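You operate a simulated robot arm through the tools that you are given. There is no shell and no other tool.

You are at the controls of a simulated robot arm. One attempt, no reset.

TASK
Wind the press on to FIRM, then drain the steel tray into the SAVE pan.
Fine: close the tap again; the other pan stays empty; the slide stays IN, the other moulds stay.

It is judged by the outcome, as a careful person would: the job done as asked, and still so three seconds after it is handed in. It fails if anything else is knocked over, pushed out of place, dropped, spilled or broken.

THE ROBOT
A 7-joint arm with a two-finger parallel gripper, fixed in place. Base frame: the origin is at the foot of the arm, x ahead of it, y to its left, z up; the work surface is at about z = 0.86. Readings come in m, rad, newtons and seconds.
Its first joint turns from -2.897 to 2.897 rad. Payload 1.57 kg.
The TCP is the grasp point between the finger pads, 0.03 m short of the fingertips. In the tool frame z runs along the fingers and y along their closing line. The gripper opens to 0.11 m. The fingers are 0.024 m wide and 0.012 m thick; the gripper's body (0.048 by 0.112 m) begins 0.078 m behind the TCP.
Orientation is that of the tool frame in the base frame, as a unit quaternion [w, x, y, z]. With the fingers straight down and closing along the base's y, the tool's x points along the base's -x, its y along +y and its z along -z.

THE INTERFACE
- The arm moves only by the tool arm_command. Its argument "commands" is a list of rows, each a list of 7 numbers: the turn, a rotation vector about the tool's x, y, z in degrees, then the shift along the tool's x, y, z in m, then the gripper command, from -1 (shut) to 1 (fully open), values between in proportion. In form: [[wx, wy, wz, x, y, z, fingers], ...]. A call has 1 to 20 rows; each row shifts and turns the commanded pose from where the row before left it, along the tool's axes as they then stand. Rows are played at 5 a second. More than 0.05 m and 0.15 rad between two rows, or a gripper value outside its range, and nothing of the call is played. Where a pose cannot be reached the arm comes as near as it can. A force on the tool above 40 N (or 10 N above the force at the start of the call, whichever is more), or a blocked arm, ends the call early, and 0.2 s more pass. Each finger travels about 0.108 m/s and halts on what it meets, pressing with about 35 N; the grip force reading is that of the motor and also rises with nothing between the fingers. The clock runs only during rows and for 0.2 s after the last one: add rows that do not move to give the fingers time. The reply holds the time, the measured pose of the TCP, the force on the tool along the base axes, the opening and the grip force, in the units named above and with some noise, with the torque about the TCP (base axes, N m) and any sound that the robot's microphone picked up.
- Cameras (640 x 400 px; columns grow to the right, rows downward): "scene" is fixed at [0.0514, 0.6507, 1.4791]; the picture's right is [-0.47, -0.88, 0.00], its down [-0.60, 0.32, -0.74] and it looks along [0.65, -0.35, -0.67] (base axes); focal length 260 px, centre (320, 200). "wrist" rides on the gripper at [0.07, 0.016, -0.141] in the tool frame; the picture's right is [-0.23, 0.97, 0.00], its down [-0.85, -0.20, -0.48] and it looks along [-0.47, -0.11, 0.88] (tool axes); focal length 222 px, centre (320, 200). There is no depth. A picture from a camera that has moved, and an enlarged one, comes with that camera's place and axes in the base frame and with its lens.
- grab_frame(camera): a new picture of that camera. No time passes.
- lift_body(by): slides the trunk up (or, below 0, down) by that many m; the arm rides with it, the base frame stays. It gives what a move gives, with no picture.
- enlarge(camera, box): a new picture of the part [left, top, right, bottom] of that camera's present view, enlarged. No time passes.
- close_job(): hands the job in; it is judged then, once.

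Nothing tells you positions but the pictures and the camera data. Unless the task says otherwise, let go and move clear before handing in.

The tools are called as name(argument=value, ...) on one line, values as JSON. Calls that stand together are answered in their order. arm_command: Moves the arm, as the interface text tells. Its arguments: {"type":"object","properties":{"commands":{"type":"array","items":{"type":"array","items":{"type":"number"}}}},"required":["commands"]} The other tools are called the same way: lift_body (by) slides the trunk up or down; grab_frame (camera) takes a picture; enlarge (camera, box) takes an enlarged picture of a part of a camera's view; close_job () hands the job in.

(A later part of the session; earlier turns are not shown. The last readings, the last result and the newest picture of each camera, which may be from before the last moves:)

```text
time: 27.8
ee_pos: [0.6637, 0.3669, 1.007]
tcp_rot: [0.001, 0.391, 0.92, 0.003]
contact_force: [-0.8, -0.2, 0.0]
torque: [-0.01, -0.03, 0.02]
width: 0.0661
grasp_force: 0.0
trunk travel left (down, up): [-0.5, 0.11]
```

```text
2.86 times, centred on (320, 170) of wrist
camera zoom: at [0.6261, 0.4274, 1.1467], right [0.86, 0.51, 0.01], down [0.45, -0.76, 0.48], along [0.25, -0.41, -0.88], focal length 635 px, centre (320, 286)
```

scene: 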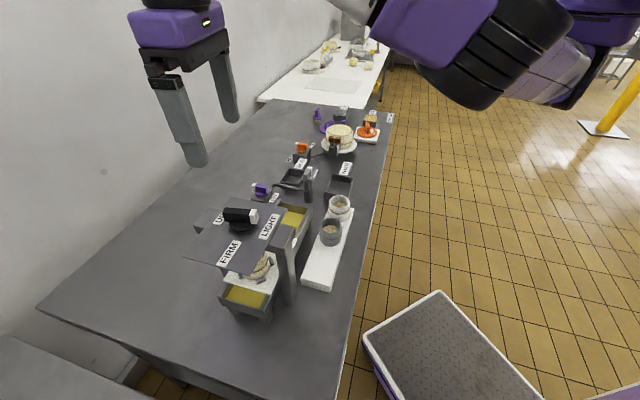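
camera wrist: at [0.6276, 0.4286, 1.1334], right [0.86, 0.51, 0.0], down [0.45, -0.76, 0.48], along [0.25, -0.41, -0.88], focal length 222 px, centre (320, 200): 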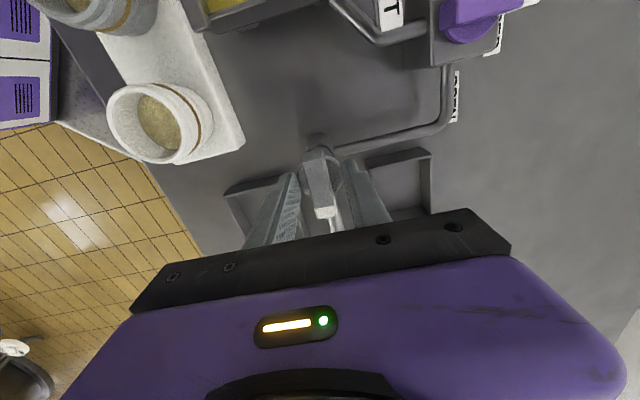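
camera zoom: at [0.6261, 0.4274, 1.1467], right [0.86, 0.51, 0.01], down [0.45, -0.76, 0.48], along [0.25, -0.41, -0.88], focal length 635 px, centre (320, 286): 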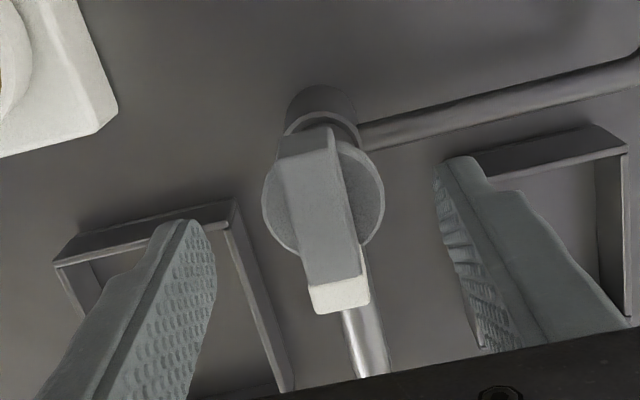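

The fingertips are now above the collar disc and alongside the handle block, so I'll close.

arm_command(commands=[[0, 0, 0, 0, 0, 0, -1], [0, 0, 0, 0, 0, 0, -1], [0, 0, 0, 0, 0, 0, -1], [0, 0, 0, 0, 0, 0, -1]])

enlarge(camera="wrist", box=[240, 100, 400, 240])

```text
time: 28.8
ee_pos: [0.6647, 0.3672, 1.0072]
tcp_rot: [0.001, 0.39, 0.921, 0.004]
contact_force: [12.3, 9.9, 1.0]
torque: [-0.11, -0.33, -0.03]
width: 0.0158
grasp_force: 32.0
trunk travel left (down, up): [-0.5, 0.11]
```

```text
2.86 times, centred on (320, 170) of wrist
camera zoom: at [0.6266, 0.428, 1.1466], right [0.86, 0.51, 0.01], down [0.45, -0.76, 0.48], along [0.25, -0.41, -0.88], focal length 635 px, centre (320, 286)
```

zoom: 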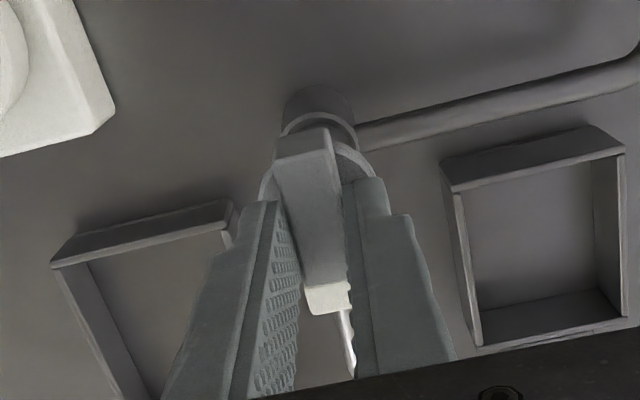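

I've got the handle at 15.8 mm width. I'll recentre by 2 mm and swing counter-clockwise towards SAVE, checking partway.

arm_command(commands=[[0, 0, 0, 0, 0.002, 0, -1], [0, 0, -7, 0, 0, 0, -1], [0, 0, -7, 0, 0, 0, -1], [0, 0, -7, 0, 0, 0, -1], [0, 0, 0, 0, 0, 0, -1]])

grab_frame(camera="wrist")

```text
time: 30.0
ee_pos: [0.6647, 0.367, 1.0072]
tcp_rot: [0.001, 0.216, 0.976, 0.002]
contact_force: [-14.0, -18.0, 7.1]
torque: [-0.13, 1.21, -0.04]
width: 0.0158
grasp_force: 31.5
trunk travel left (down, up): [-0.5, 0.11]
```

```text
taken
camera wrist: at [0.6079, 0.4112, 1.1465], right [0.62, 0.79, 0.0], down [0.69, -0.54, 0.48], along [0.38, -0.29, -0.88], focal length 222 px, centre (320, 200)
```

wrist: 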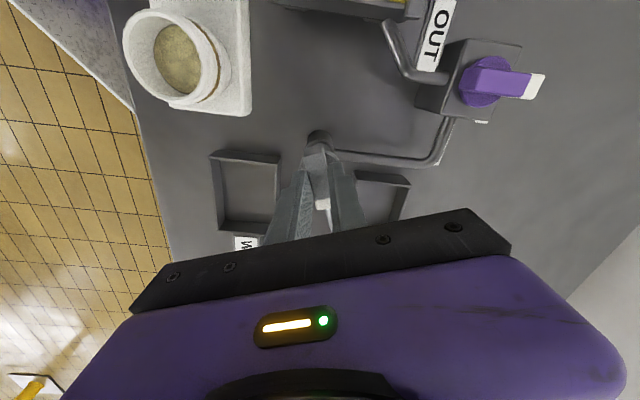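

arm_command(commands=[[0, 0, 0, 0, -0.0012, 0, -1], [0, 0, -7, 0, 0, 0, -1], [0, 0, -7, 0, 0, 0, -1], [0, 0, 0, 0, 0, 0, -1]])

grab_frame(camera="wrist")

```text
time: 31.0
ee_pos: [0.6655, 0.3691, 1.0069]
tcp_rot: [0.0, 0.094, 0.996, 0.002]
contact_force: [-17.9, -16.0, -6.3]
torque: [-0.46, 0.47, -0.03]
width: 0.0157
grasp_force: 31.8
trunk travel left (down, up): [-0.5, 0.11]
```

```text
taken
camera wrist: at [0.5988, 0.396, 1.1464], right [0.41, 0.91, 0.0], down [0.8, -0.36, 0.48], along [0.44, -0.19, -0.88], focal length 222 px, centre (320, 200)
```

wrist: 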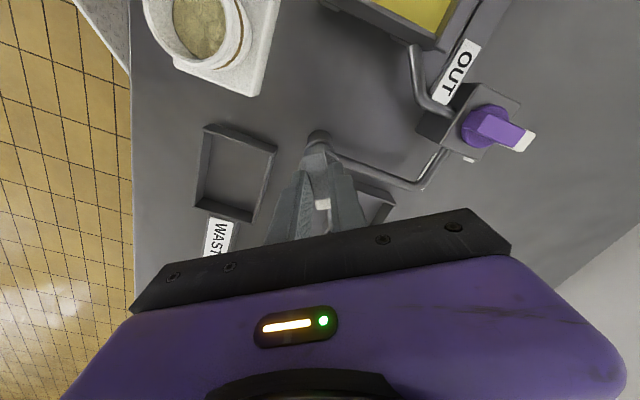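

arm_command(commands=[[0, 0, 0, 0.0012, -0.0018, 0, -1], [0, 0, -7, 0, 0, 0, -1], [0, 0, -7, 0, 0, 0, -1], [0, 0, 0, 0, 0, 0, -1]])

grab_frame(camera="wrist")

enlarge(camera="scene", box=[250, 130, 370, 220])

```text
time: 32.0
ee_pos: [0.6642, 0.3669, 1.0084]
tcp_rot: [0.003, -0.028, 1.0, 0.003]
contact_force: [3.0, 5.6, -7.4]
torque: [-0.01, 0.14, 0.03]
width: 0.0157
grasp_force: 30.9
trunk travel left (down, up): [-0.5, 0.11]
```

```text
taken
camera wrist: at [0.5929, 0.3787, 1.1462], right [0.17, 0.98, 0.01], down [0.86, -0.15, 0.48], along [0.48, -0.08, -0.88], focal length 222 px, centre (320, 200)
```

wrist: 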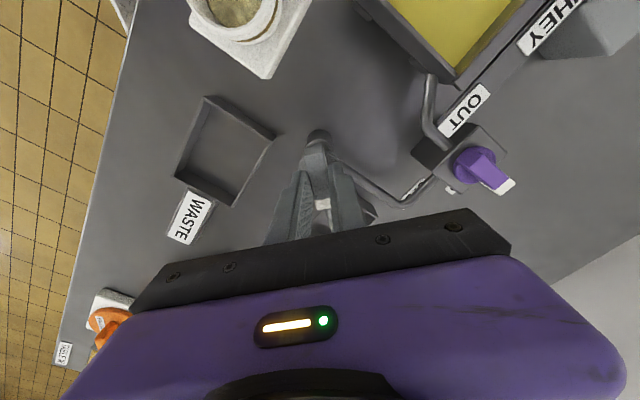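

```text
4.44 times, centred on (310, 175) of scene
camera zoom: at [0.0514, 0.6507, 1.4791], right [-0.47, -0.88, 0.0], down [-0.6, 0.32, -0.74], along [0.65, -0.35, -0.67], focal length 1154 px, centre (364, 311)
```

zoom: 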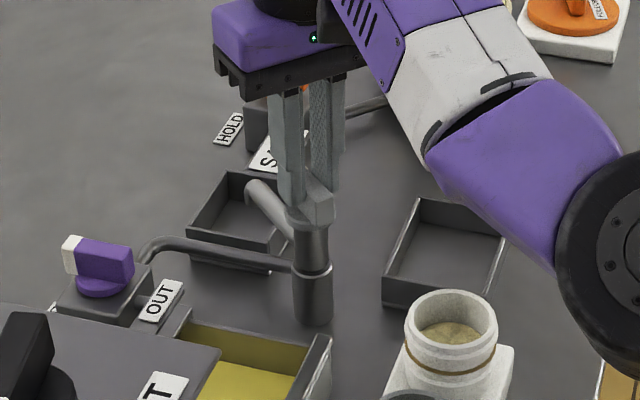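

The spout now lies over the SAVE pan, with no stop felt yet. I'll add about 6° more to bring its mouth nearer the middle of the pan, watching the torque.

arm_command(commands=[[0, 0, -3, 0, 0, 0, -1], [0, 0, -3, 0, 0, 0, -1], [0, 0, 0, 0, 0, 0, -1]])

enlarge(camera="scene", box=[250, 130, 370, 220])

```text
time: 32.8
ee_pos: [0.6637, 0.3676, 1.0076]
tcp_rot: [0.003, -0.079, 0.997, 0.003]
contact_force: [5.4, 10.1, -2.5]
torque: [-0.04, -0.01, -0.93]
width: 0.0172
grasp_force: 32.2
trunk travel left (down, up): [-0.5, 0.11]
```

```text
4.44 times, centred on (310, 175) of scene
camera zoom: at [0.0514, 0.6507, 1.4791], right [-0.47, -0.88, 0.0], down [-0.6, 0.32, -0.74], along [0.65, -0.35, -0.67], focal length 1154 px, centre (364, 311)
```

zoom: 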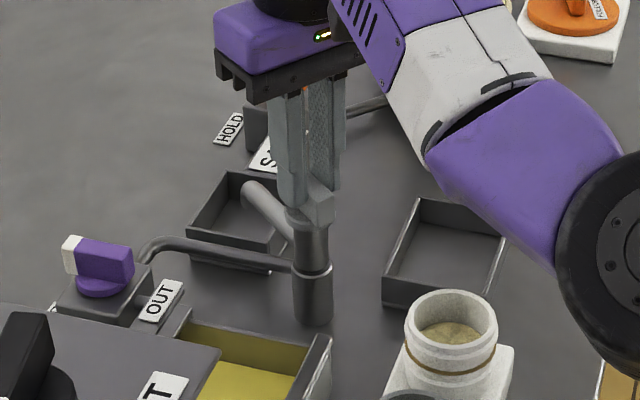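

The torque of -0.93 N·m shows the diverter is against its SAVE-side stop. I'll release, rise and check the spout position.

arm_command(commands=[[0, 0, 0, 0, 0, 0, -0.4], [0, 0, 0, 0, 0, 0, 0.3], [0, 0, 0, 0, 0, 0, 0.3], [0, 0, 0, 0, 0, -0.02, 0.3], [0, 0, 0, 0, 0, -0.04, 0.3], [0, 0, 0, 0, 0, -0.045, 0.5], [0, 0, 0, 0, 0, -0.045, 1], [0, 0, 0, 0, 0, -0.045, 1], [0, 0, 0, 0, 0, 0, 1]])

grab_frame(camera="wrist")

enlarge(camera="wrist", box=[230, 60, 430, 220])

enlarge(camera="scene", box=[250, 130, 370, 220])

```text
time: 34.8
ee_pos: [0.6612, 0.3651, 1.2016]
tcp_rot: [0.002, -0.079, 0.997, 0.002]
contact_force: [-0.5, -0.4, 1.0]
torque: [0.01, 0.0, 0.0]
width: 0.11
grasp_force: 0.1
trunk travel left (down, up): [-0.5, 0.11]
```

```text
taken
camera wrist: at [0.5889, 0.3691, 1.3419], right [0.07, 1.0, 0.0], down [0.87, -0.06, 0.48], along [0.48, -0.03, -0.88], focal length 222 px, centre (320, 200)
```

wrist: 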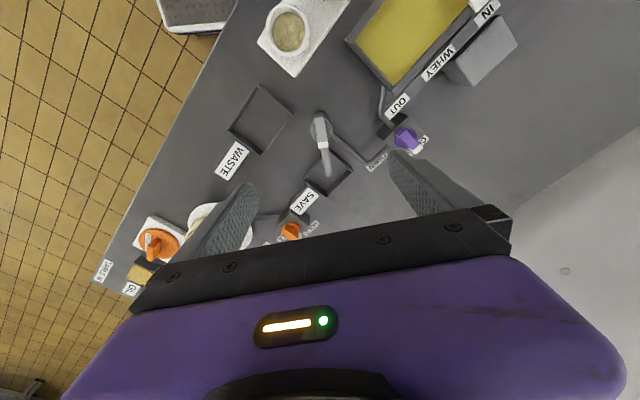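

```text
2.50 times, centred on (330, 140) of wrist
camera zoom: at [0.5889, 0.3691, 1.3419], right [0.07, 1.0, 0.0], down [0.87, -0.06, 0.48], along [0.48, -0.03, -0.88], focal length 555 px, centre (295, 350)
```

zoom: 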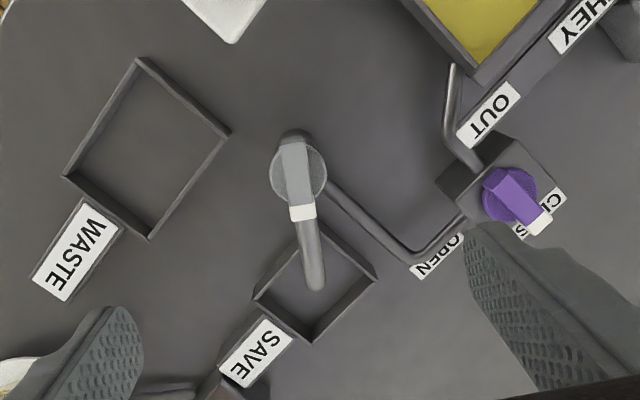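

```text
4.44 times, centred on (310, 175) of scene
camera zoom: at [0.0514, 0.6507, 1.4791], right [-0.47, -0.88, 0.0], down [-0.6, 0.32, -0.74], along [0.65, -0.35, -0.67], focal length 1154 px, centre (364, 311)
```

zoom: 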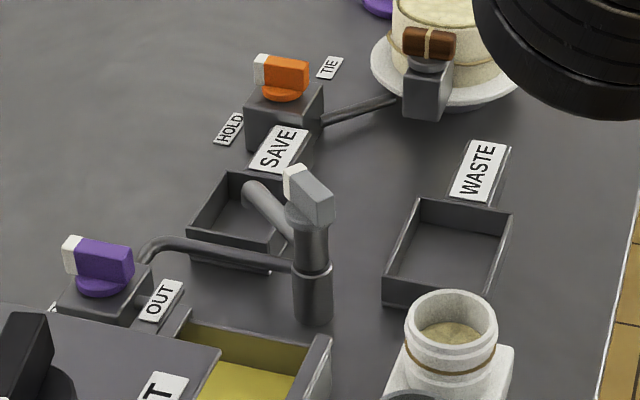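

The spout sits over the SAVE pan against its stop. Now the purple valve: its knob is at about (0.697, 0.521), the bar lies along about 48° (CLOSED), and OPEN is about 72° clockwise. I'll move above it with the gripper turned across the bar.

arm_command(commands=[[0, 0, -7.68, 0, 0, 0.02, 1], [0, 0, -7.68, 0, 0, 0.02, 1], [0, 0, -7.68, 0, 0, 0.02, 1], [0, 0, -7.68, 0, 0, 0.02, 1], [0, 0, -7.68, 0, 0, 0, 1], [0, 0, 0, -0.0348, 0.01975, 0, 1], [0, 0, 0, -0.0348, 0.01975, 0, 1], [0, 0, 0, -0.0348, 0.01975, 0, 1], [0, 0, 0, -0.0348, 0.01975, 0, 0.6], [0, 0, 0, 0, 0, 0, 0.2], [0, 0, 0, 0, 0, 0, 0.2]])

grab_frame(camera="wrist")

enlarge(camera="wrist", box=[240, 60, 400, 200])

grab_frame(camera="scene")

```text
time: 37.2
ee_pos: [0.6993, 0.5209, 1.1221]
tcp_rot: [0.002, -0.402, 0.916, 0.002]
contact_force: [0.2, -0.1, -0.3]
torque: [-0.03, -0.01, 0.02]
width: 0.066
grasp_force: 0.1
trunk travel left (down, up): [-0.5, 0.11]
```

```text
taken
camera wrist: at [0.6392, 0.4793, 1.2622], right [-0.56, 0.83, 0.0], down [0.72, 0.49, 0.48], along [0.4, 0.27, -0.88], focal length 222 px, centre (320, 200)
```

wrist: 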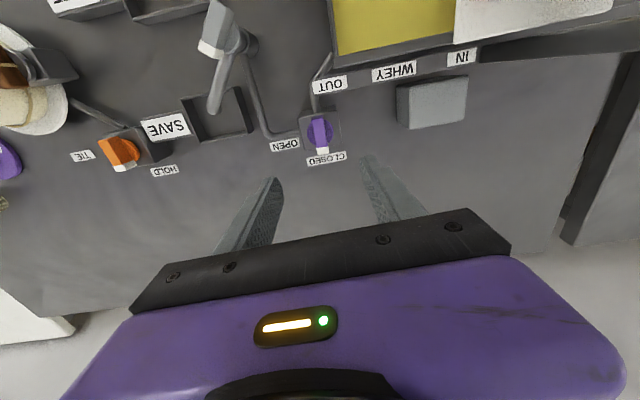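

```text
2.86 times, centred on (320, 130) of wrist
camera zoom: at [0.6392, 0.4793, 1.2622], right [-0.56, 0.83, 0.0], down [0.72, 0.49, 0.48], along [0.4, 0.27, -0.88], focal length 635 px, centre (320, 400)
```

zoom: 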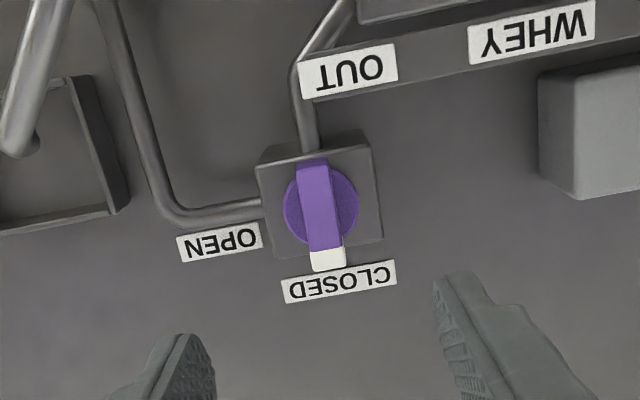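

```text
taken
```

scene: 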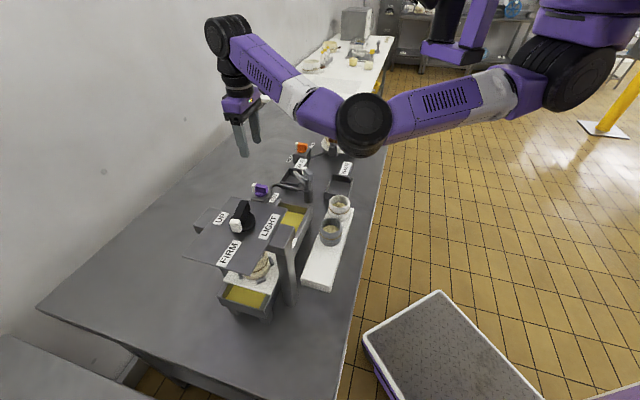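

enlarge(camera="scene", box=[240, 170, 300, 215])

enlarge(camera="wrist", box=[290, 100, 350, 160])

```text
8.89 times, centred on (270, 192) of scene
camera zoom: at [0.0514, 0.6507, 1.4791], right [-0.47, -0.88, 0.0], down [-0.6, 0.32, -0.74], along [0.65, -0.35, -0.67], focal length 2308 px, centre (764, 267)
```

zoom: 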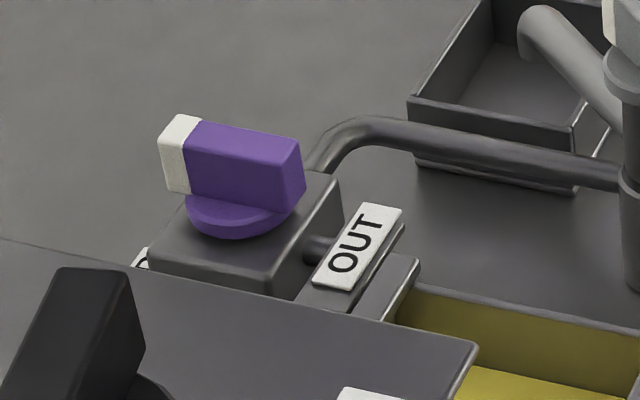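

```text
6.67 times, centred on (320, 130) of wrist
camera zoom: at [0.6392, 0.4793, 1.2622], right [-0.56, 0.83, 0.0], down [0.72, 0.49, 0.48], along [0.4, 0.27, -0.88], focal length 1481 px, centre (320, 667)
```

zoom: 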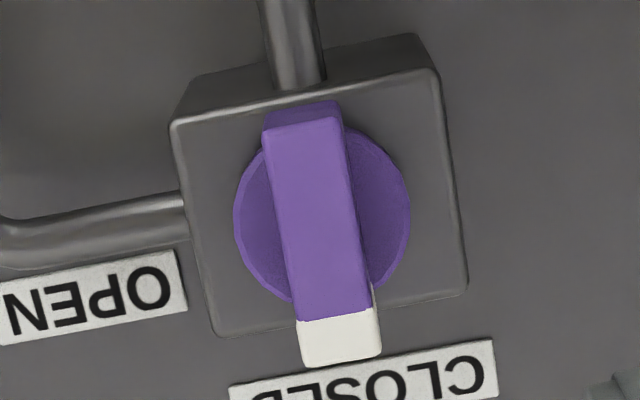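

Triangulation of the valve bar agrees between both cameras: centre (0.696, 0.518), top z ≈ 0.964, along about 45°. I'll align and descend with the fingers partly open, the tips staying above the disc.

arm_command(commands=[[0, 0, 3, 0, 0, 0, 0.2], [0, 0, 0, 0.0049, 0, 0.04, 0.2], [0, 0, 0, 0, 0, 0.045, 0.2], [0, 0, 0, 0, 0, 0.03, 0.2], [0, 0, 0, 0, 0, 0.017, 0.2], [0, 0, 0, 0, 0, 0.0086, 0.2], [0, 0, 0, 0, 0, 0, 0.2]])

enlarge(camera="wrist", box=[220, 80, 420, 240])

enlarge(camera="scene", box=[220, 140, 320, 220])

```text
time: 38.8
ee_pos: [0.6954, 0.518, 0.9833]
tcp_rot: [0.002, -0.378, 0.926, 0.002]
contact_force: [-0.1, 0.4, 0.2]
torque: [0.02, 0.0, -0.02]
width: 0.066
grasp_force: 0.1
trunk travel left (down, up): [-0.5, 0.11]
```

```text
2.50 times, centred on (320, 160) of wrist
camera zoom: at [0.6343, 0.4807, 1.123], right [-0.52, 0.85, 0.0], down [0.75, 0.45, 0.48], along [0.41, 0.25, -0.88], focal length 555 px, centre (320, 300)
```

zoom: 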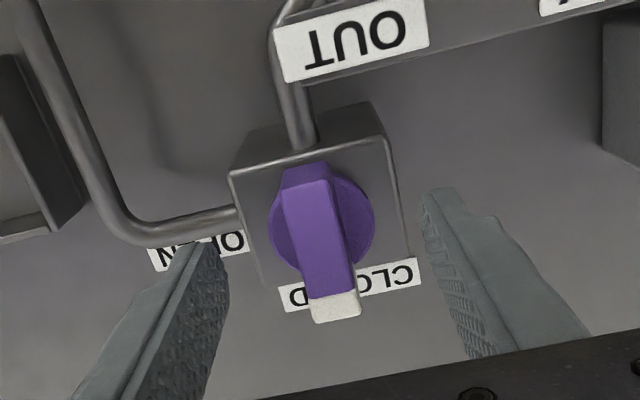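

```text
5.00 times, centred on (270, 180) of scene
camera zoom: at [0.0514, 0.6507, 1.4791], right [-0.47, -0.88, 0.0], down [-0.6, 0.32, -0.74], along [0.65, -0.35, -0.67], focal length 1298 px, centre (570, 300)
```

zoom: 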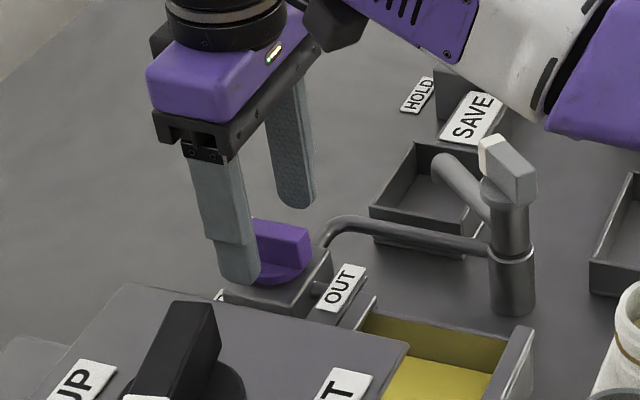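

arm_command(commands=[[0, 0, 0, 0, 0, 0.002, 0.2], [0, 0, 0, 0, 0, 0, -1], [0, 0, 0, 0, 0, 0, -1], [0, 0, 0, 0, 0, 0, -1], [0, 0, 0, 0, 0, 0, -1]])

enlarge(camera="wrist", box=[220, 80, 420, 240])

```text
time: 40.0
ee_pos: [0.6972, 0.5202, 0.9806]
tcp_rot: [0.002, -0.379, 0.925, 0.001]
contact_force: [-2.3, 1.6, -2.1]
torque: [0.26, -0.32, 0.01]
width: 0.0158
grasp_force: 31.9
trunk travel left (down, up): [-0.5, 0.11]
```

```text
2.50 times, centred on (320, 160) of wrist
camera zoom: at [0.6342, 0.481, 1.1207], right [-0.52, 0.85, 0.0], down [0.75, 0.45, 0.48], along [0.41, 0.25, -0.88], focal length 555 px, centre (320, 300)
```

zoom: 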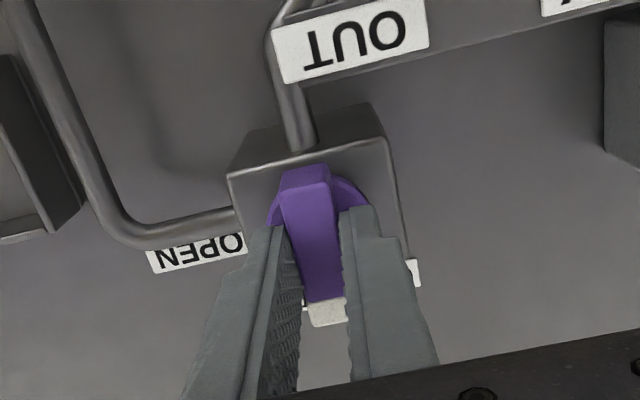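

I have a good centred grip with little side force. I'll turn clockwise towards OPEN in stages.

arm_command(commands=[[0, 0, 7, 0, 0, 0, -1], [0, 0, 7, 0, 0, 0, -1], [0, 0, 7, 0, 0, 0, -1], [0, 0, 7, 0, 0, 0, -1], [0, 0, 0, 0, 0, 0, -1]])

grab_frame(camera="wrist")

enlarge(camera="scene", box=[220, 140, 340, 230])

```text
time: 41.2
ee_pos: [0.696, 0.5197, 0.9818]
tcp_rot: [0.003, -0.143, 0.99, 0.002]
contact_force: [-7.2, 2.2, 12.2]
torque: [-0.25, 0.25, 0.02]
width: 0.0157
grasp_force: 31.7
trunk travel left (down, up): [-0.5, 0.11]
```

```text
taken
camera wrist: at [0.6236, 0.5142, 1.1207], right [-0.06, 1.0, 0.01], down [0.87, 0.05, 0.48], along [0.48, 0.03, -0.88], focal length 222 px, centre (320, 200)
```

wrist: 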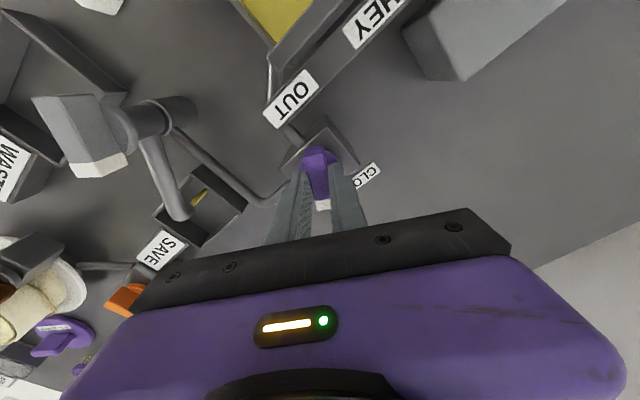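

```text
4.44 times, centred on (280, 185) of scene
camera zoom: at [0.0514, 0.6507, 1.4791], right [-0.47, -0.88, 0.0], down [-0.6, 0.32, -0.74], along [0.65, -0.35, -0.67], focal length 1154 px, centre (498, 267)
```

zoom: 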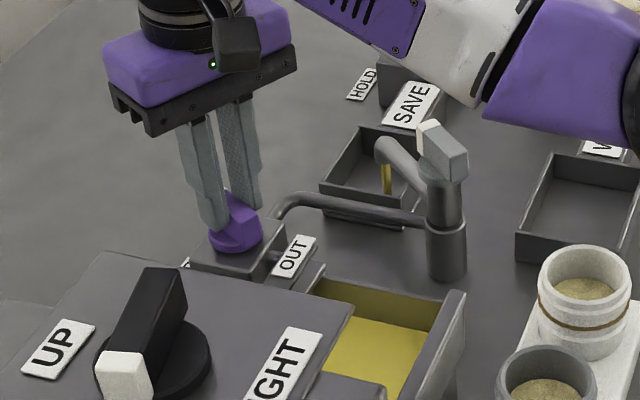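

Whey is already running from the spout into the SAVE pan. I'll turn on towards fully OPEN while keeping my grip, and watch the level.

arm_command(commands=[[0, 0, 7, 0, 0, -0.001, -1], [0, 0, 7, 0, 0, 0, -1], [0, 0, 7, 0, 0, 0, -1], [0, 0, 0, 0, 0, 0, -1]])

enlarge(camera="scene", box=[220, 140, 340, 230])

grab_frame(camera="wrist")

```text
time: 42.2
ee_pos: [0.6957, 0.5206, 0.9807]
tcp_rot: [0.002, 0.04, 0.999, 0.003]
contact_force: [-10.0, 5.8, 6.1]
torque: [-0.19, -0.55, -0.05]
width: 0.0161
grasp_force: 31.2
trunk travel left (down, up): [-0.5, 0.11]
```

```text
4.44 times, centred on (280, 185) of scene
camera zoom: at [0.0514, 0.6507, 1.4791], right [-0.47, -0.88, 0.0], down [-0.6, 0.32, -0.74], along [0.65, -0.35, -0.67], focal length 1154 px, centre (498, 267)
```

zoom: 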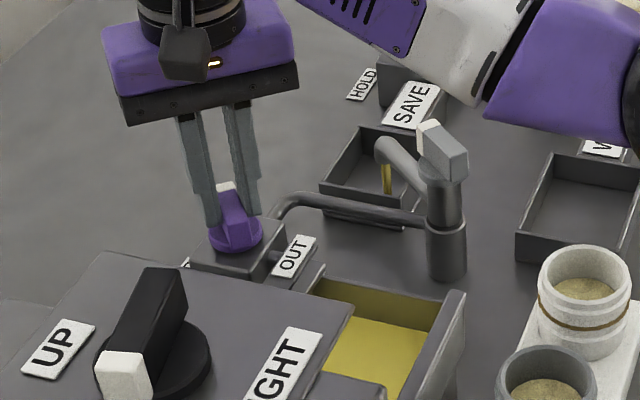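

```text
taken
camera wrist: at [0.627, 0.5405, 1.1209], right [0.31, 0.95, 0.01], down [0.83, -0.27, 0.48], along [0.46, -0.14, -0.88], focal length 222 px, centre (320, 200)
```

wrist: 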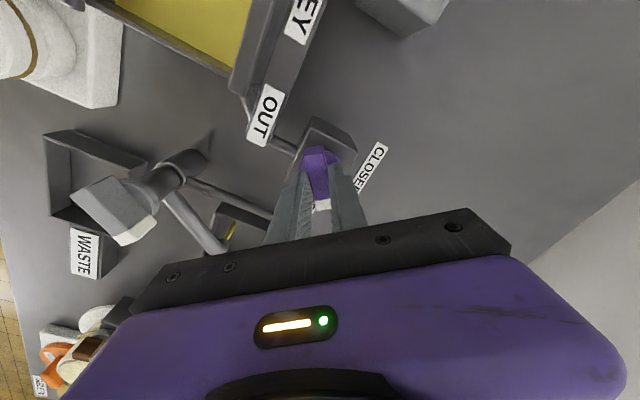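

arm_command(commands=[[0, 0, 7, 0.001, 0.0005, 0, -1], [0, 0, 7, 0, 0, 0, -1], [0, 0, 7, 0, 0, 0, -1], [0, 0, 0, 0, 0, 0, -1]])

enlarge(camera="scene", box=[220, 140, 340, 230])

grab_frame(camera="wrist")

```text
time: 43.2
ee_pos: [0.6958, 0.5196, 0.9805]
tcp_rot: [0.002, 0.222, 0.975, 0.003]
contact_force: [5.3, 4.7, 5.1]
torque: [-0.5, -0.58, -0.05]
width: 0.0159
grasp_force: 31.6
trunk travel left (down, up): [-0.5, 0.11]
```

```text
4.44 times, centred on (280, 185) of scene
camera zoom: at [0.0514, 0.6507, 1.4791], right [-0.47, -0.88, 0.0], down [-0.6, 0.32, -0.74], along [0.65, -0.35, -0.67], focal length 1154 px, centre (498, 267)
```

zoom: 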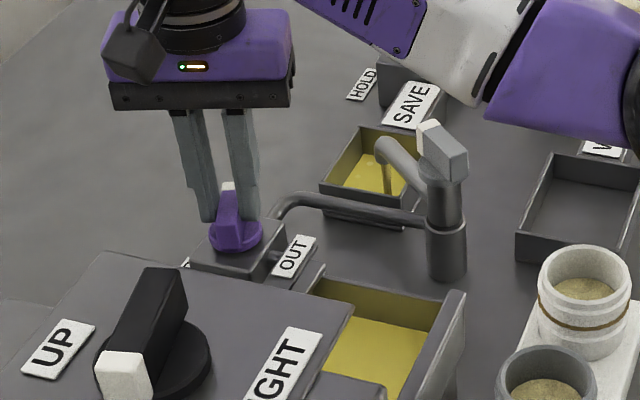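

```text
taken
camera wrist: at [0.6392, 0.5636, 1.1209], right [0.63, 0.78, 0.01], down [0.68, -0.55, 0.48], along [0.38, -0.3, -0.88], focal length 222 px, centre (320, 200)
```

wrist: 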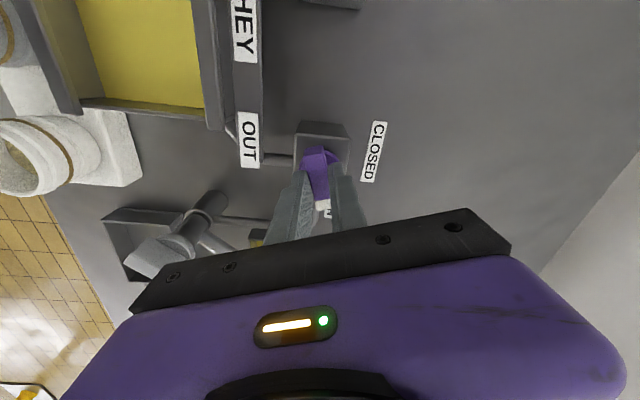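

The SAVE pan is filling and the pointer is about at OPEN. I'll hold here and wait in short spells, watching the levels.

arm_command(commands=[[0, 0, 0, 0, 0, 0, -1], [0, 0, 0, 0, 0, 0, -1], [0, 0, 0, 0, 0, 0, -1], [0, 0, 0, 0, 0, 0, -1]])

enlarge(camera="scene", box=[220, 140, 340, 230])

enlarge(camera="scene", box=[200, 190, 330, 330])

```text
time: 44.2
ee_pos: [0.6952, 0.5201, 0.9823]
tcp_rot: [0.003, 0.222, 0.975, 0.004]
contact_force: [14.2, 2.6, 6.4]
torque: [-0.56, -0.93, -0.02]
width: 0.0159
grasp_force: 31.6
trunk travel left (down, up): [-0.5, 0.11]
```

```text
4.44 times, centred on (280, 185) of scene
camera zoom: at [0.0514, 0.6507, 1.4791], right [-0.47, -0.88, 0.0], down [-0.6, 0.32, -0.74], along [0.65, -0.35, -0.67], focal length 1154 px, centre (498, 267)
```

zoom: 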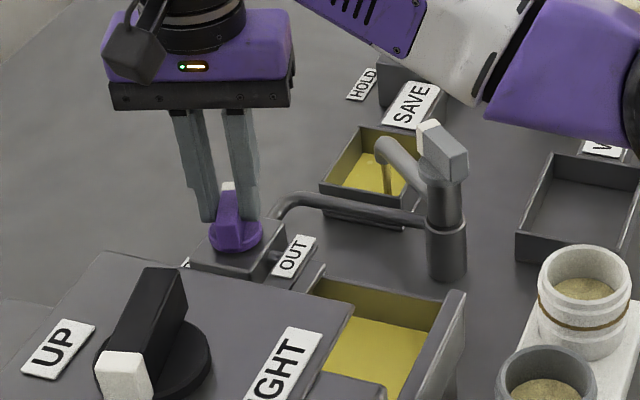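

```text
2.86 times, centred on (265, 260) of scene
camera zoom: at [0.0514, 0.6507, 1.4791], right [-0.47, -0.88, 0.0], down [-0.6, 0.32, -0.74], along [0.65, -0.35, -0.67], focal length 742 px, centre (477, 29)
```

zoom: 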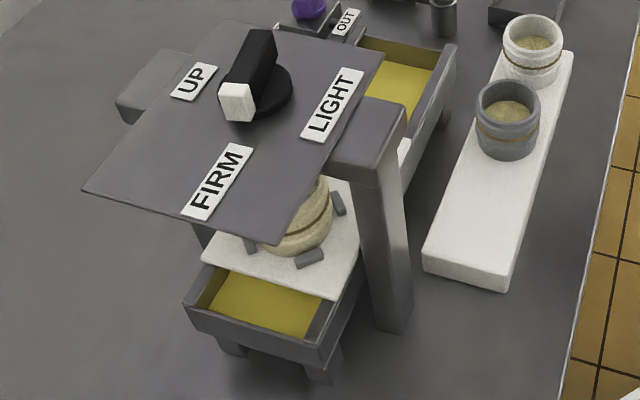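

arm_command(commands=[[0, 0, 0, -0.0013, 0.0006, 0, -1], [0, 0, 0, 0, 0, 0, -1], [0, 0, 0, 0, 0, 0, -1], [0, 0, 0, 0, 0, 0, -1], [0, 0, 0, 0, 0, 0, -1], [0, 0, 0, 0, 0, 0, -1], [0, 0, 0, 0, 0, 0, -1]])

enlarge(camera="scene", box=[220, 140, 340, 230])

grab_frame(camera="wrist")

```text
time: 45.8
ee_pos: [0.6967, 0.5199, 0.981]
tcp_rot: [0.0, 0.222, 0.975, 0.003]
contact_force: [0.8, -4.2, 11.7]
torque: [0.04, 0.88, -0.02]
width: 0.0161
grasp_force: 31.7
trunk travel left (down, up): [-0.5, 0.11]
```

```text
4.44 times, centred on (280, 185) of scene
camera zoom: at [0.0514, 0.6507, 1.4791], right [-0.47, -0.88, 0.0], down [-0.6, 0.32, -0.74], along [0.65, -0.35, -0.67], focal length 1154 px, centre (498, 267)
```

zoom: 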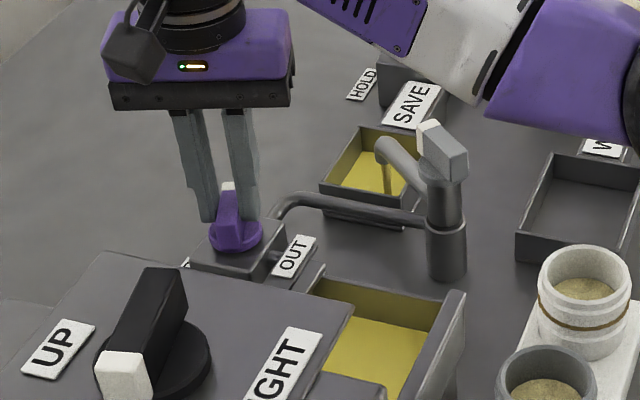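

```text
taken
camera wrist: at [0.6394, 0.5636, 1.121], right [0.63, 0.78, 0.01], down [0.68, -0.55, 0.48], along [0.38, -0.3, -0.88], focal length 222 px, centre (320, 200)
```

wrist: 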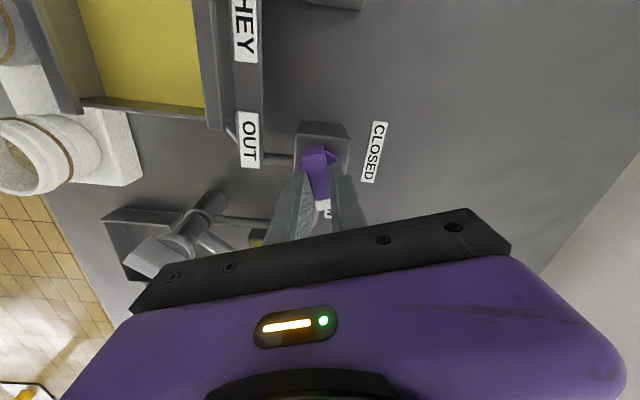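

arm_command(commands=[[0, 0, 0, 0, 0, 0, -1], [0, 0, 0, 0, 0, 0, -1], [0, 0, 0, 0, 0, 0, -1], [0, 0, 0, 0, 0, 0, -1], [0, 0, 0, 0, 0, 0, -1], [0, 0, 0, 0, 0, 0, -1], [0, 0, 0, 0, 0, 0, -1], [0, 0, 0, 0, 0, 0, -1], [0, 0, 0, 0, 0, 0, -1], [0, 0, 0, 0, 0, 0, -1], [0, 0, 0, 0, 0, 0, -1], [0, 0, 0, 0, 0, 0, -1], [0, 0, 0, 0, 0, 0, -1], [0, 0, 0, 0, 0, 0, -1]])

enlarge(camera="scene", box=[270, 150, 340, 220])

enlarge(camera="scene", box=[200, 190, 330, 330])

```text
time: 48.8
ee_pos: [0.6962, 0.5198, 0.981]
tcp_rot: [0.002, 0.221, 0.975, 0.002]
contact_force: [-7.0, -5.4, 8.6]
torque: [-0.43, 0.23, 0.0]
width: 0.0161
grasp_force: 31.6
trunk travel left (down, up): [-0.5, 0.11]
```

```text
5.71 times, centred on (305, 185) of scene
camera zoom: at [0.0514, 0.6507, 1.4791], right [-0.47, -0.88, 0.0], down [-0.6, 0.32, -0.74], along [0.65, -0.35, -0.67], focal length 1484 px, centre (406, 286)
```

zoom: 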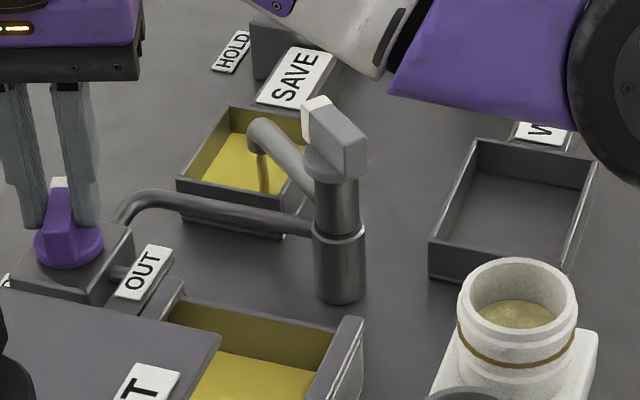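

```text
2.86 times, centred on (265, 260) of scene
camera zoom: at [0.0514, 0.6507, 1.4791], right [-0.47, -0.88, 0.0], down [-0.6, 0.32, -0.74], along [0.65, -0.35, -0.67], focal length 742 px, centre (477, 29)
```

zoom: 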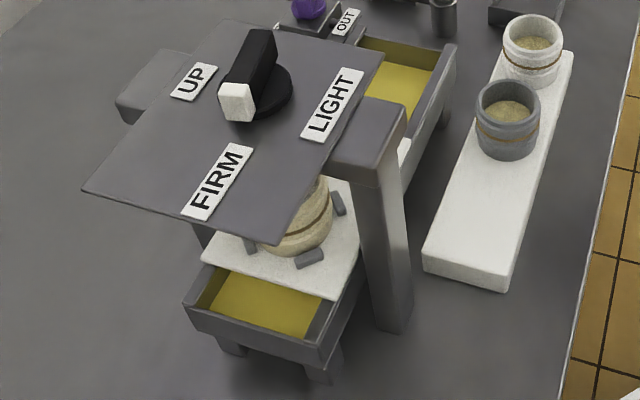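

arm_command(commands=[[0, 0, 0, 0, 0, 0, -1], [0, 0, 0, 0, 0, 0, -1], [0, 0, 0, 0, 0, 0, -1], [0, 0, 0, 0, 0, 0, -1], [0, 0, 0, 0, 0, 0, -1], [0, 0, 0, 0, 0, 0, -1], [0, 0, 0, 0, 0, 0, -1], [0, 0, 0, 0, 0, 0, -1], [0, 0, 0, 0, 0, 0, -1], [0, 0, 0, 0, 0, 0, -1], [0, 0, 0, 0, 0, 0, -1], [0, 0, 0, 0, 0, 0, -1], [0, 0, 0, 0, 0, 0, -1], [0, 0, 0, 0, 0, 0, -1]])

enlarge(camera="scene", box=[270, 150, 340, 220])

enlarge(camera="scene", box=[200, 190, 330, 330])

```text
time: 51.8
ee_pos: [0.6956, 0.5209, 0.9812]
tcp_rot: [0.001, 0.222, 0.975, 0.002]
contact_force: [-9.8, -5.4, 5.1]
torque: [-0.41, 0.35, -0.02]
width: 0.016
grasp_force: 31.2
trunk travel left (down, up): [-0.5, 0.11]
```

```text
5.71 times, centred on (305, 185) of scene
camera zoom: at [0.0514, 0.6507, 1.4791], right [-0.47, -0.88, 0.0], down [-0.6, 0.32, -0.74], along [0.65, -0.35, -0.67], focal length 1484 px, centre (406, 286)
```

zoom: 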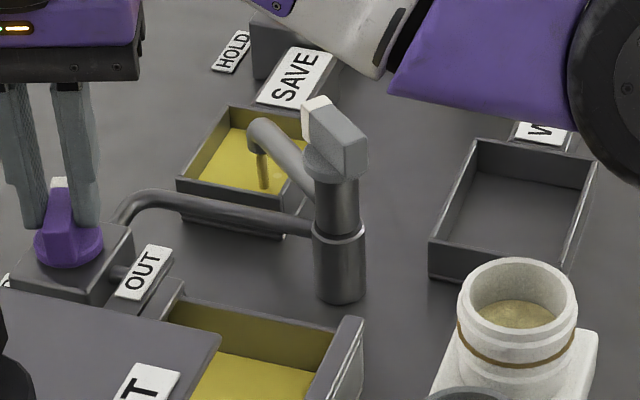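

```text
2.86 times, centred on (265, 260) of scene
camera zoom: at [0.0514, 0.6507, 1.4791], right [-0.47, -0.88, 0.0], down [-0.6, 0.32, -0.74], along [0.65, -0.35, -0.67], focal length 742 px, centre (477, 29)
```

zoom: 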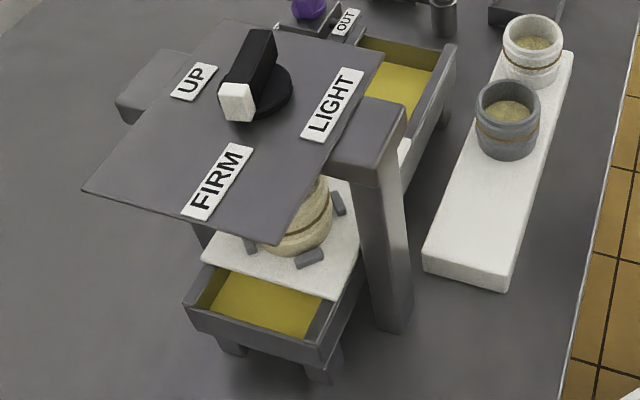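

enlarge(camera="scene", box=[250, 130, 370, 220])

enlarge(camera="scene", box=[190, 190, 320, 330])

enlarge(camera="wrist", box=[20, 0, 260, 150])

```text
4.44 times, centred on (310, 175) of scene
camera zoom: at [0.0514, 0.6507, 1.4791], right [-0.47, -0.88, 0.0], down [-0.6, 0.32, -0.74], along [0.65, -0.35, -0.67], focal length 1154 px, centre (364, 311)
```

zoom: 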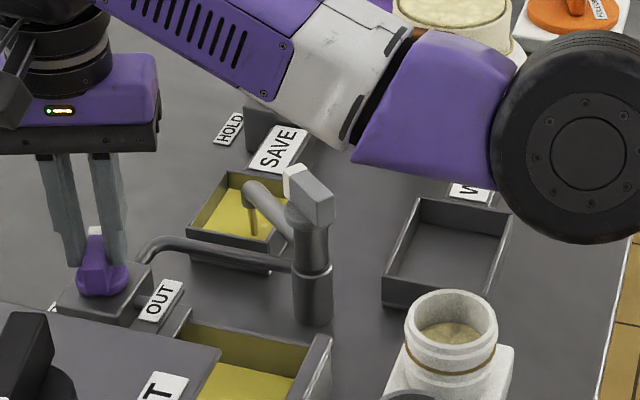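

```text
2.86 times, centred on (255, 260) of scene
camera zoom: at [0.0514, 0.6507, 1.4791], right [-0.47, -0.88, 0.0], down [-0.6, 0.32, -0.74], along [0.65, -0.35, -0.67], focal length 742 px, centre (506, 29)
```

zoom: 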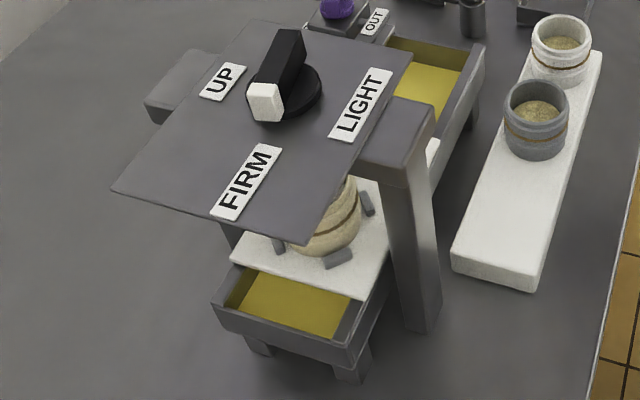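

```text
2.67 times, centred on (140, 75) of wrist
camera zoom: at [0.6394, 0.5636, 1.1209], right [0.63, 0.78, 0.01], down [0.68, -0.55, 0.48], along [0.38, -0.3, -0.88], focal length 592 px, centre (800, 533)
```

zoom: 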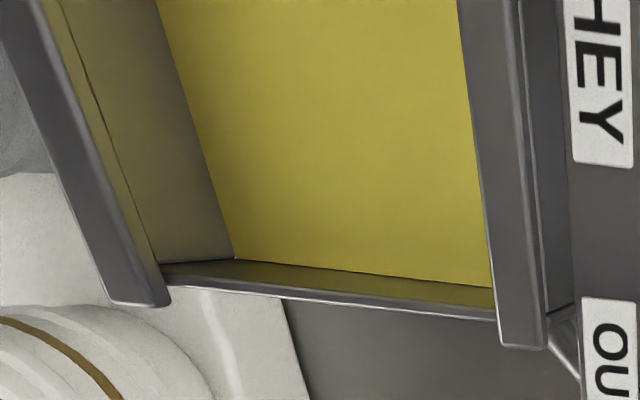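

arm_command(commands=[[0, 0, 0, 0, 0, 0, -1], [0, 0, 0, 0, 0, 0, -1], [0, 0, 0, 0, 0, 0, -1], [0, 0, 0, 0, 0, 0, -1], [0, 0, 0, 0, 0, 0, -1], [0, 0, 0, 0, 0, 0, -1], [0, 0, 0, 0, 0, 0, -1], [0, 0, 0, 0, 0, 0, -1], [0, 0, 0, 0, 0, 0, -1], [0, 0, 0, 0, 0, 0, -1], [0, 0, 0, 0, 0, 0, -1], [0, 0, 0, 0, 0, 0, -1], [0, 0, 0, 0, 0, 0, -1], [0, 0, 0, 0, 0, 0, -1], [0, 0, 0, 0, 0, 0, -1], [0, 0, 0, 0, 0, 0, -1], [0, 0, 0, 0, 0, 0, -1], [0, 0, 0, 0, 0, 0, -1], [0, 0, 0, 0, 0, 0, -1]])

enlarge(camera="scene", box=[270, 150, 340, 220])

enlarge(camera="wrist", box=[20, 0, 260, 150])

enlarge(camera="scene", box=[190, 190, 320, 330])

```text
time: 55.8
ee_pos: [0.6963, 0.5201, 0.9819]
tcp_rot: [0.001, 0.222, 0.975, 0.003]
contact_force: [-11.6, -6.5, 4.2]
torque: [-0.41, 0.36, -0.04]
width: 0.0161
grasp_force: 31.6
trunk travel left (down, up): [-0.5, 0.11]
```

```text
5.71 times, centred on (305, 185) of scene
camera zoom: at [0.0514, 0.6507, 1.4791], right [-0.47, -0.88, 0.0], down [-0.6, 0.32, -0.74], along [0.65, -0.35, -0.67], focal length 1484 px, centre (406, 286)
```

zoom: 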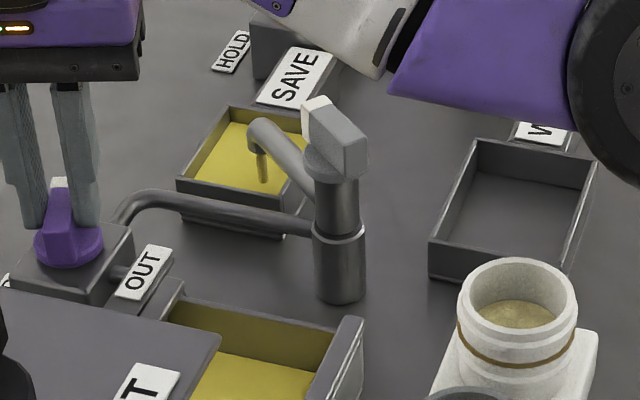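

```text
2.67 times, centred on (140, 75) of wrist
camera zoom: at [0.6394, 0.5636, 1.1209], right [0.63, 0.78, 0.01], down [0.68, -0.55, 0.48], along [0.38, -0.3, -0.88], focal length 592 px, centre (800, 533)
```

zoom: 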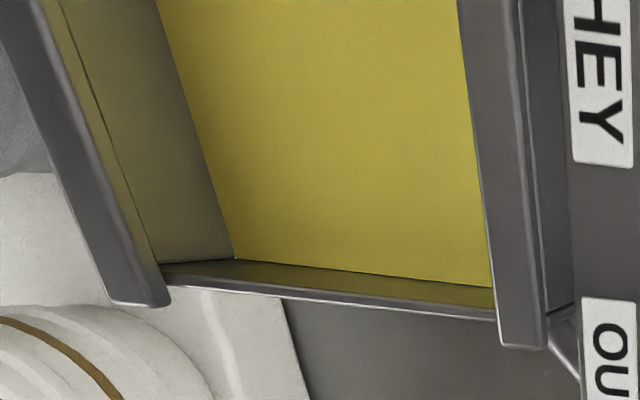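

```text
2.86 times, centred on (255, 260) of scene
camera zoom: at [0.0514, 0.6507, 1.4791], right [-0.47, -0.88, 0.0], down [-0.6, 0.32, -0.74], along [0.65, -0.35, -0.67], focal length 742 px, centre (506, 29)
```

zoom: 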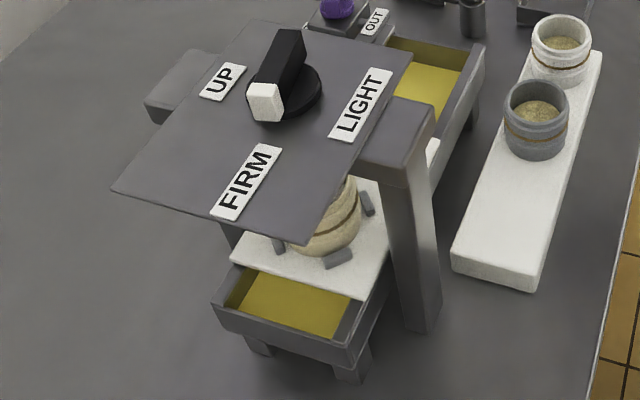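

arm_command(commands=[[0, 0, 0, 0, 0, 0, -1], [0, 0, 0, 0, 0, 0, -1], [0, 0, 0, 0, 0, 0, -1], [0, 0, 0, 0, 0, 0, -1], [0, 0, 0, 0, 0, 0, -1], [0, 0, 0, 0, 0, 0, -1], [0, 0, 0, 0, 0, 0, -1], [0, 0, 0, 0, 0, 0, -1], [0, 0, 0, 0, 0, 0, -1], [0, 0, 0, 0, 0, 0, -1], [0, 0, 0, 0, 0, 0, -1], [0, 0, 0, 0, 0, 0, -1], [0, 0, 0, 0, 0, 0, -1], [0, 0, 0, 0, 0, 0, -1]])

enlarge(camera="scene", box=[280, 160, 320, 195])

enlarge(camera="wrist", box=[20, 0, 260, 150])

enlarge(camera="scene", box=[210, 260, 300, 330])

```text
time: 58.8
ee_pos: [0.6958, 0.5195, 0.9809]
tcp_rot: [0.002, 0.222, 0.975, 0.002]
contact_force: [-11.2, -6.7, 2.5]
torque: [-0.45, 0.41, -0.01]
width: 0.0159
grasp_force: 31.7
trunk travel left (down, up): [-0.5, 0.11]
```

```text
11.43 times, centred on (300, 178) of scene
camera zoom: at [0.0514, 0.6507, 1.4791], right [-0.47, -0.88, 0.0], down [-0.6, 0.32, -0.74], along [0.65, -0.35, -0.67], focal length 2968 px, centre (549, 457)
```

zoom: 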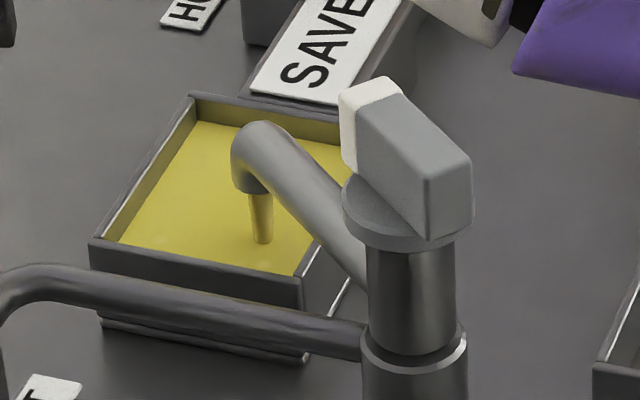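

```text
2.67 times, centred on (140, 75) of wrist
camera zoom: at [0.6394, 0.5636, 1.1209], right [0.63, 0.78, 0.01], down [0.68, -0.55, 0.48], along [0.38, -0.3, -0.88], focal length 592 px, centre (800, 533)
```

zoom: 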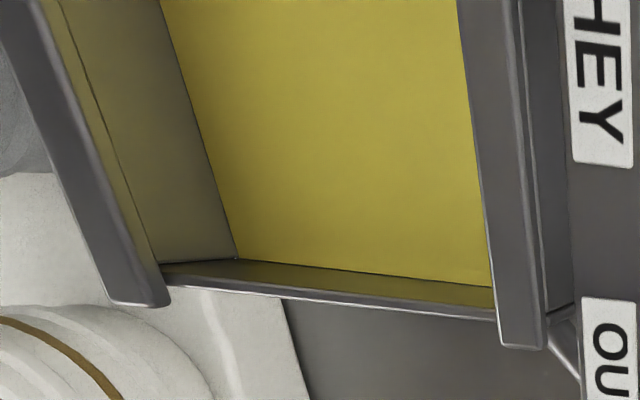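

```text
5.71 times, centred on (255, 295) of scene
camera zoom: at [0.0514, 0.6507, 1.4791], right [-0.47, -0.88, 0.0], down [-0.6, 0.32, -0.74], along [0.65, -0.35, -0.67], focal length 1484 px, centre (691, -343)
```

zoom: 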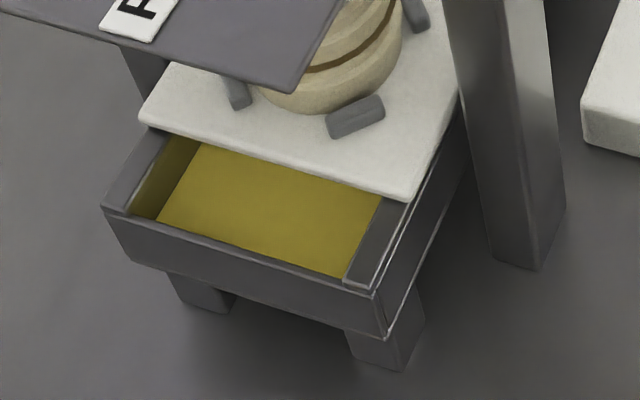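

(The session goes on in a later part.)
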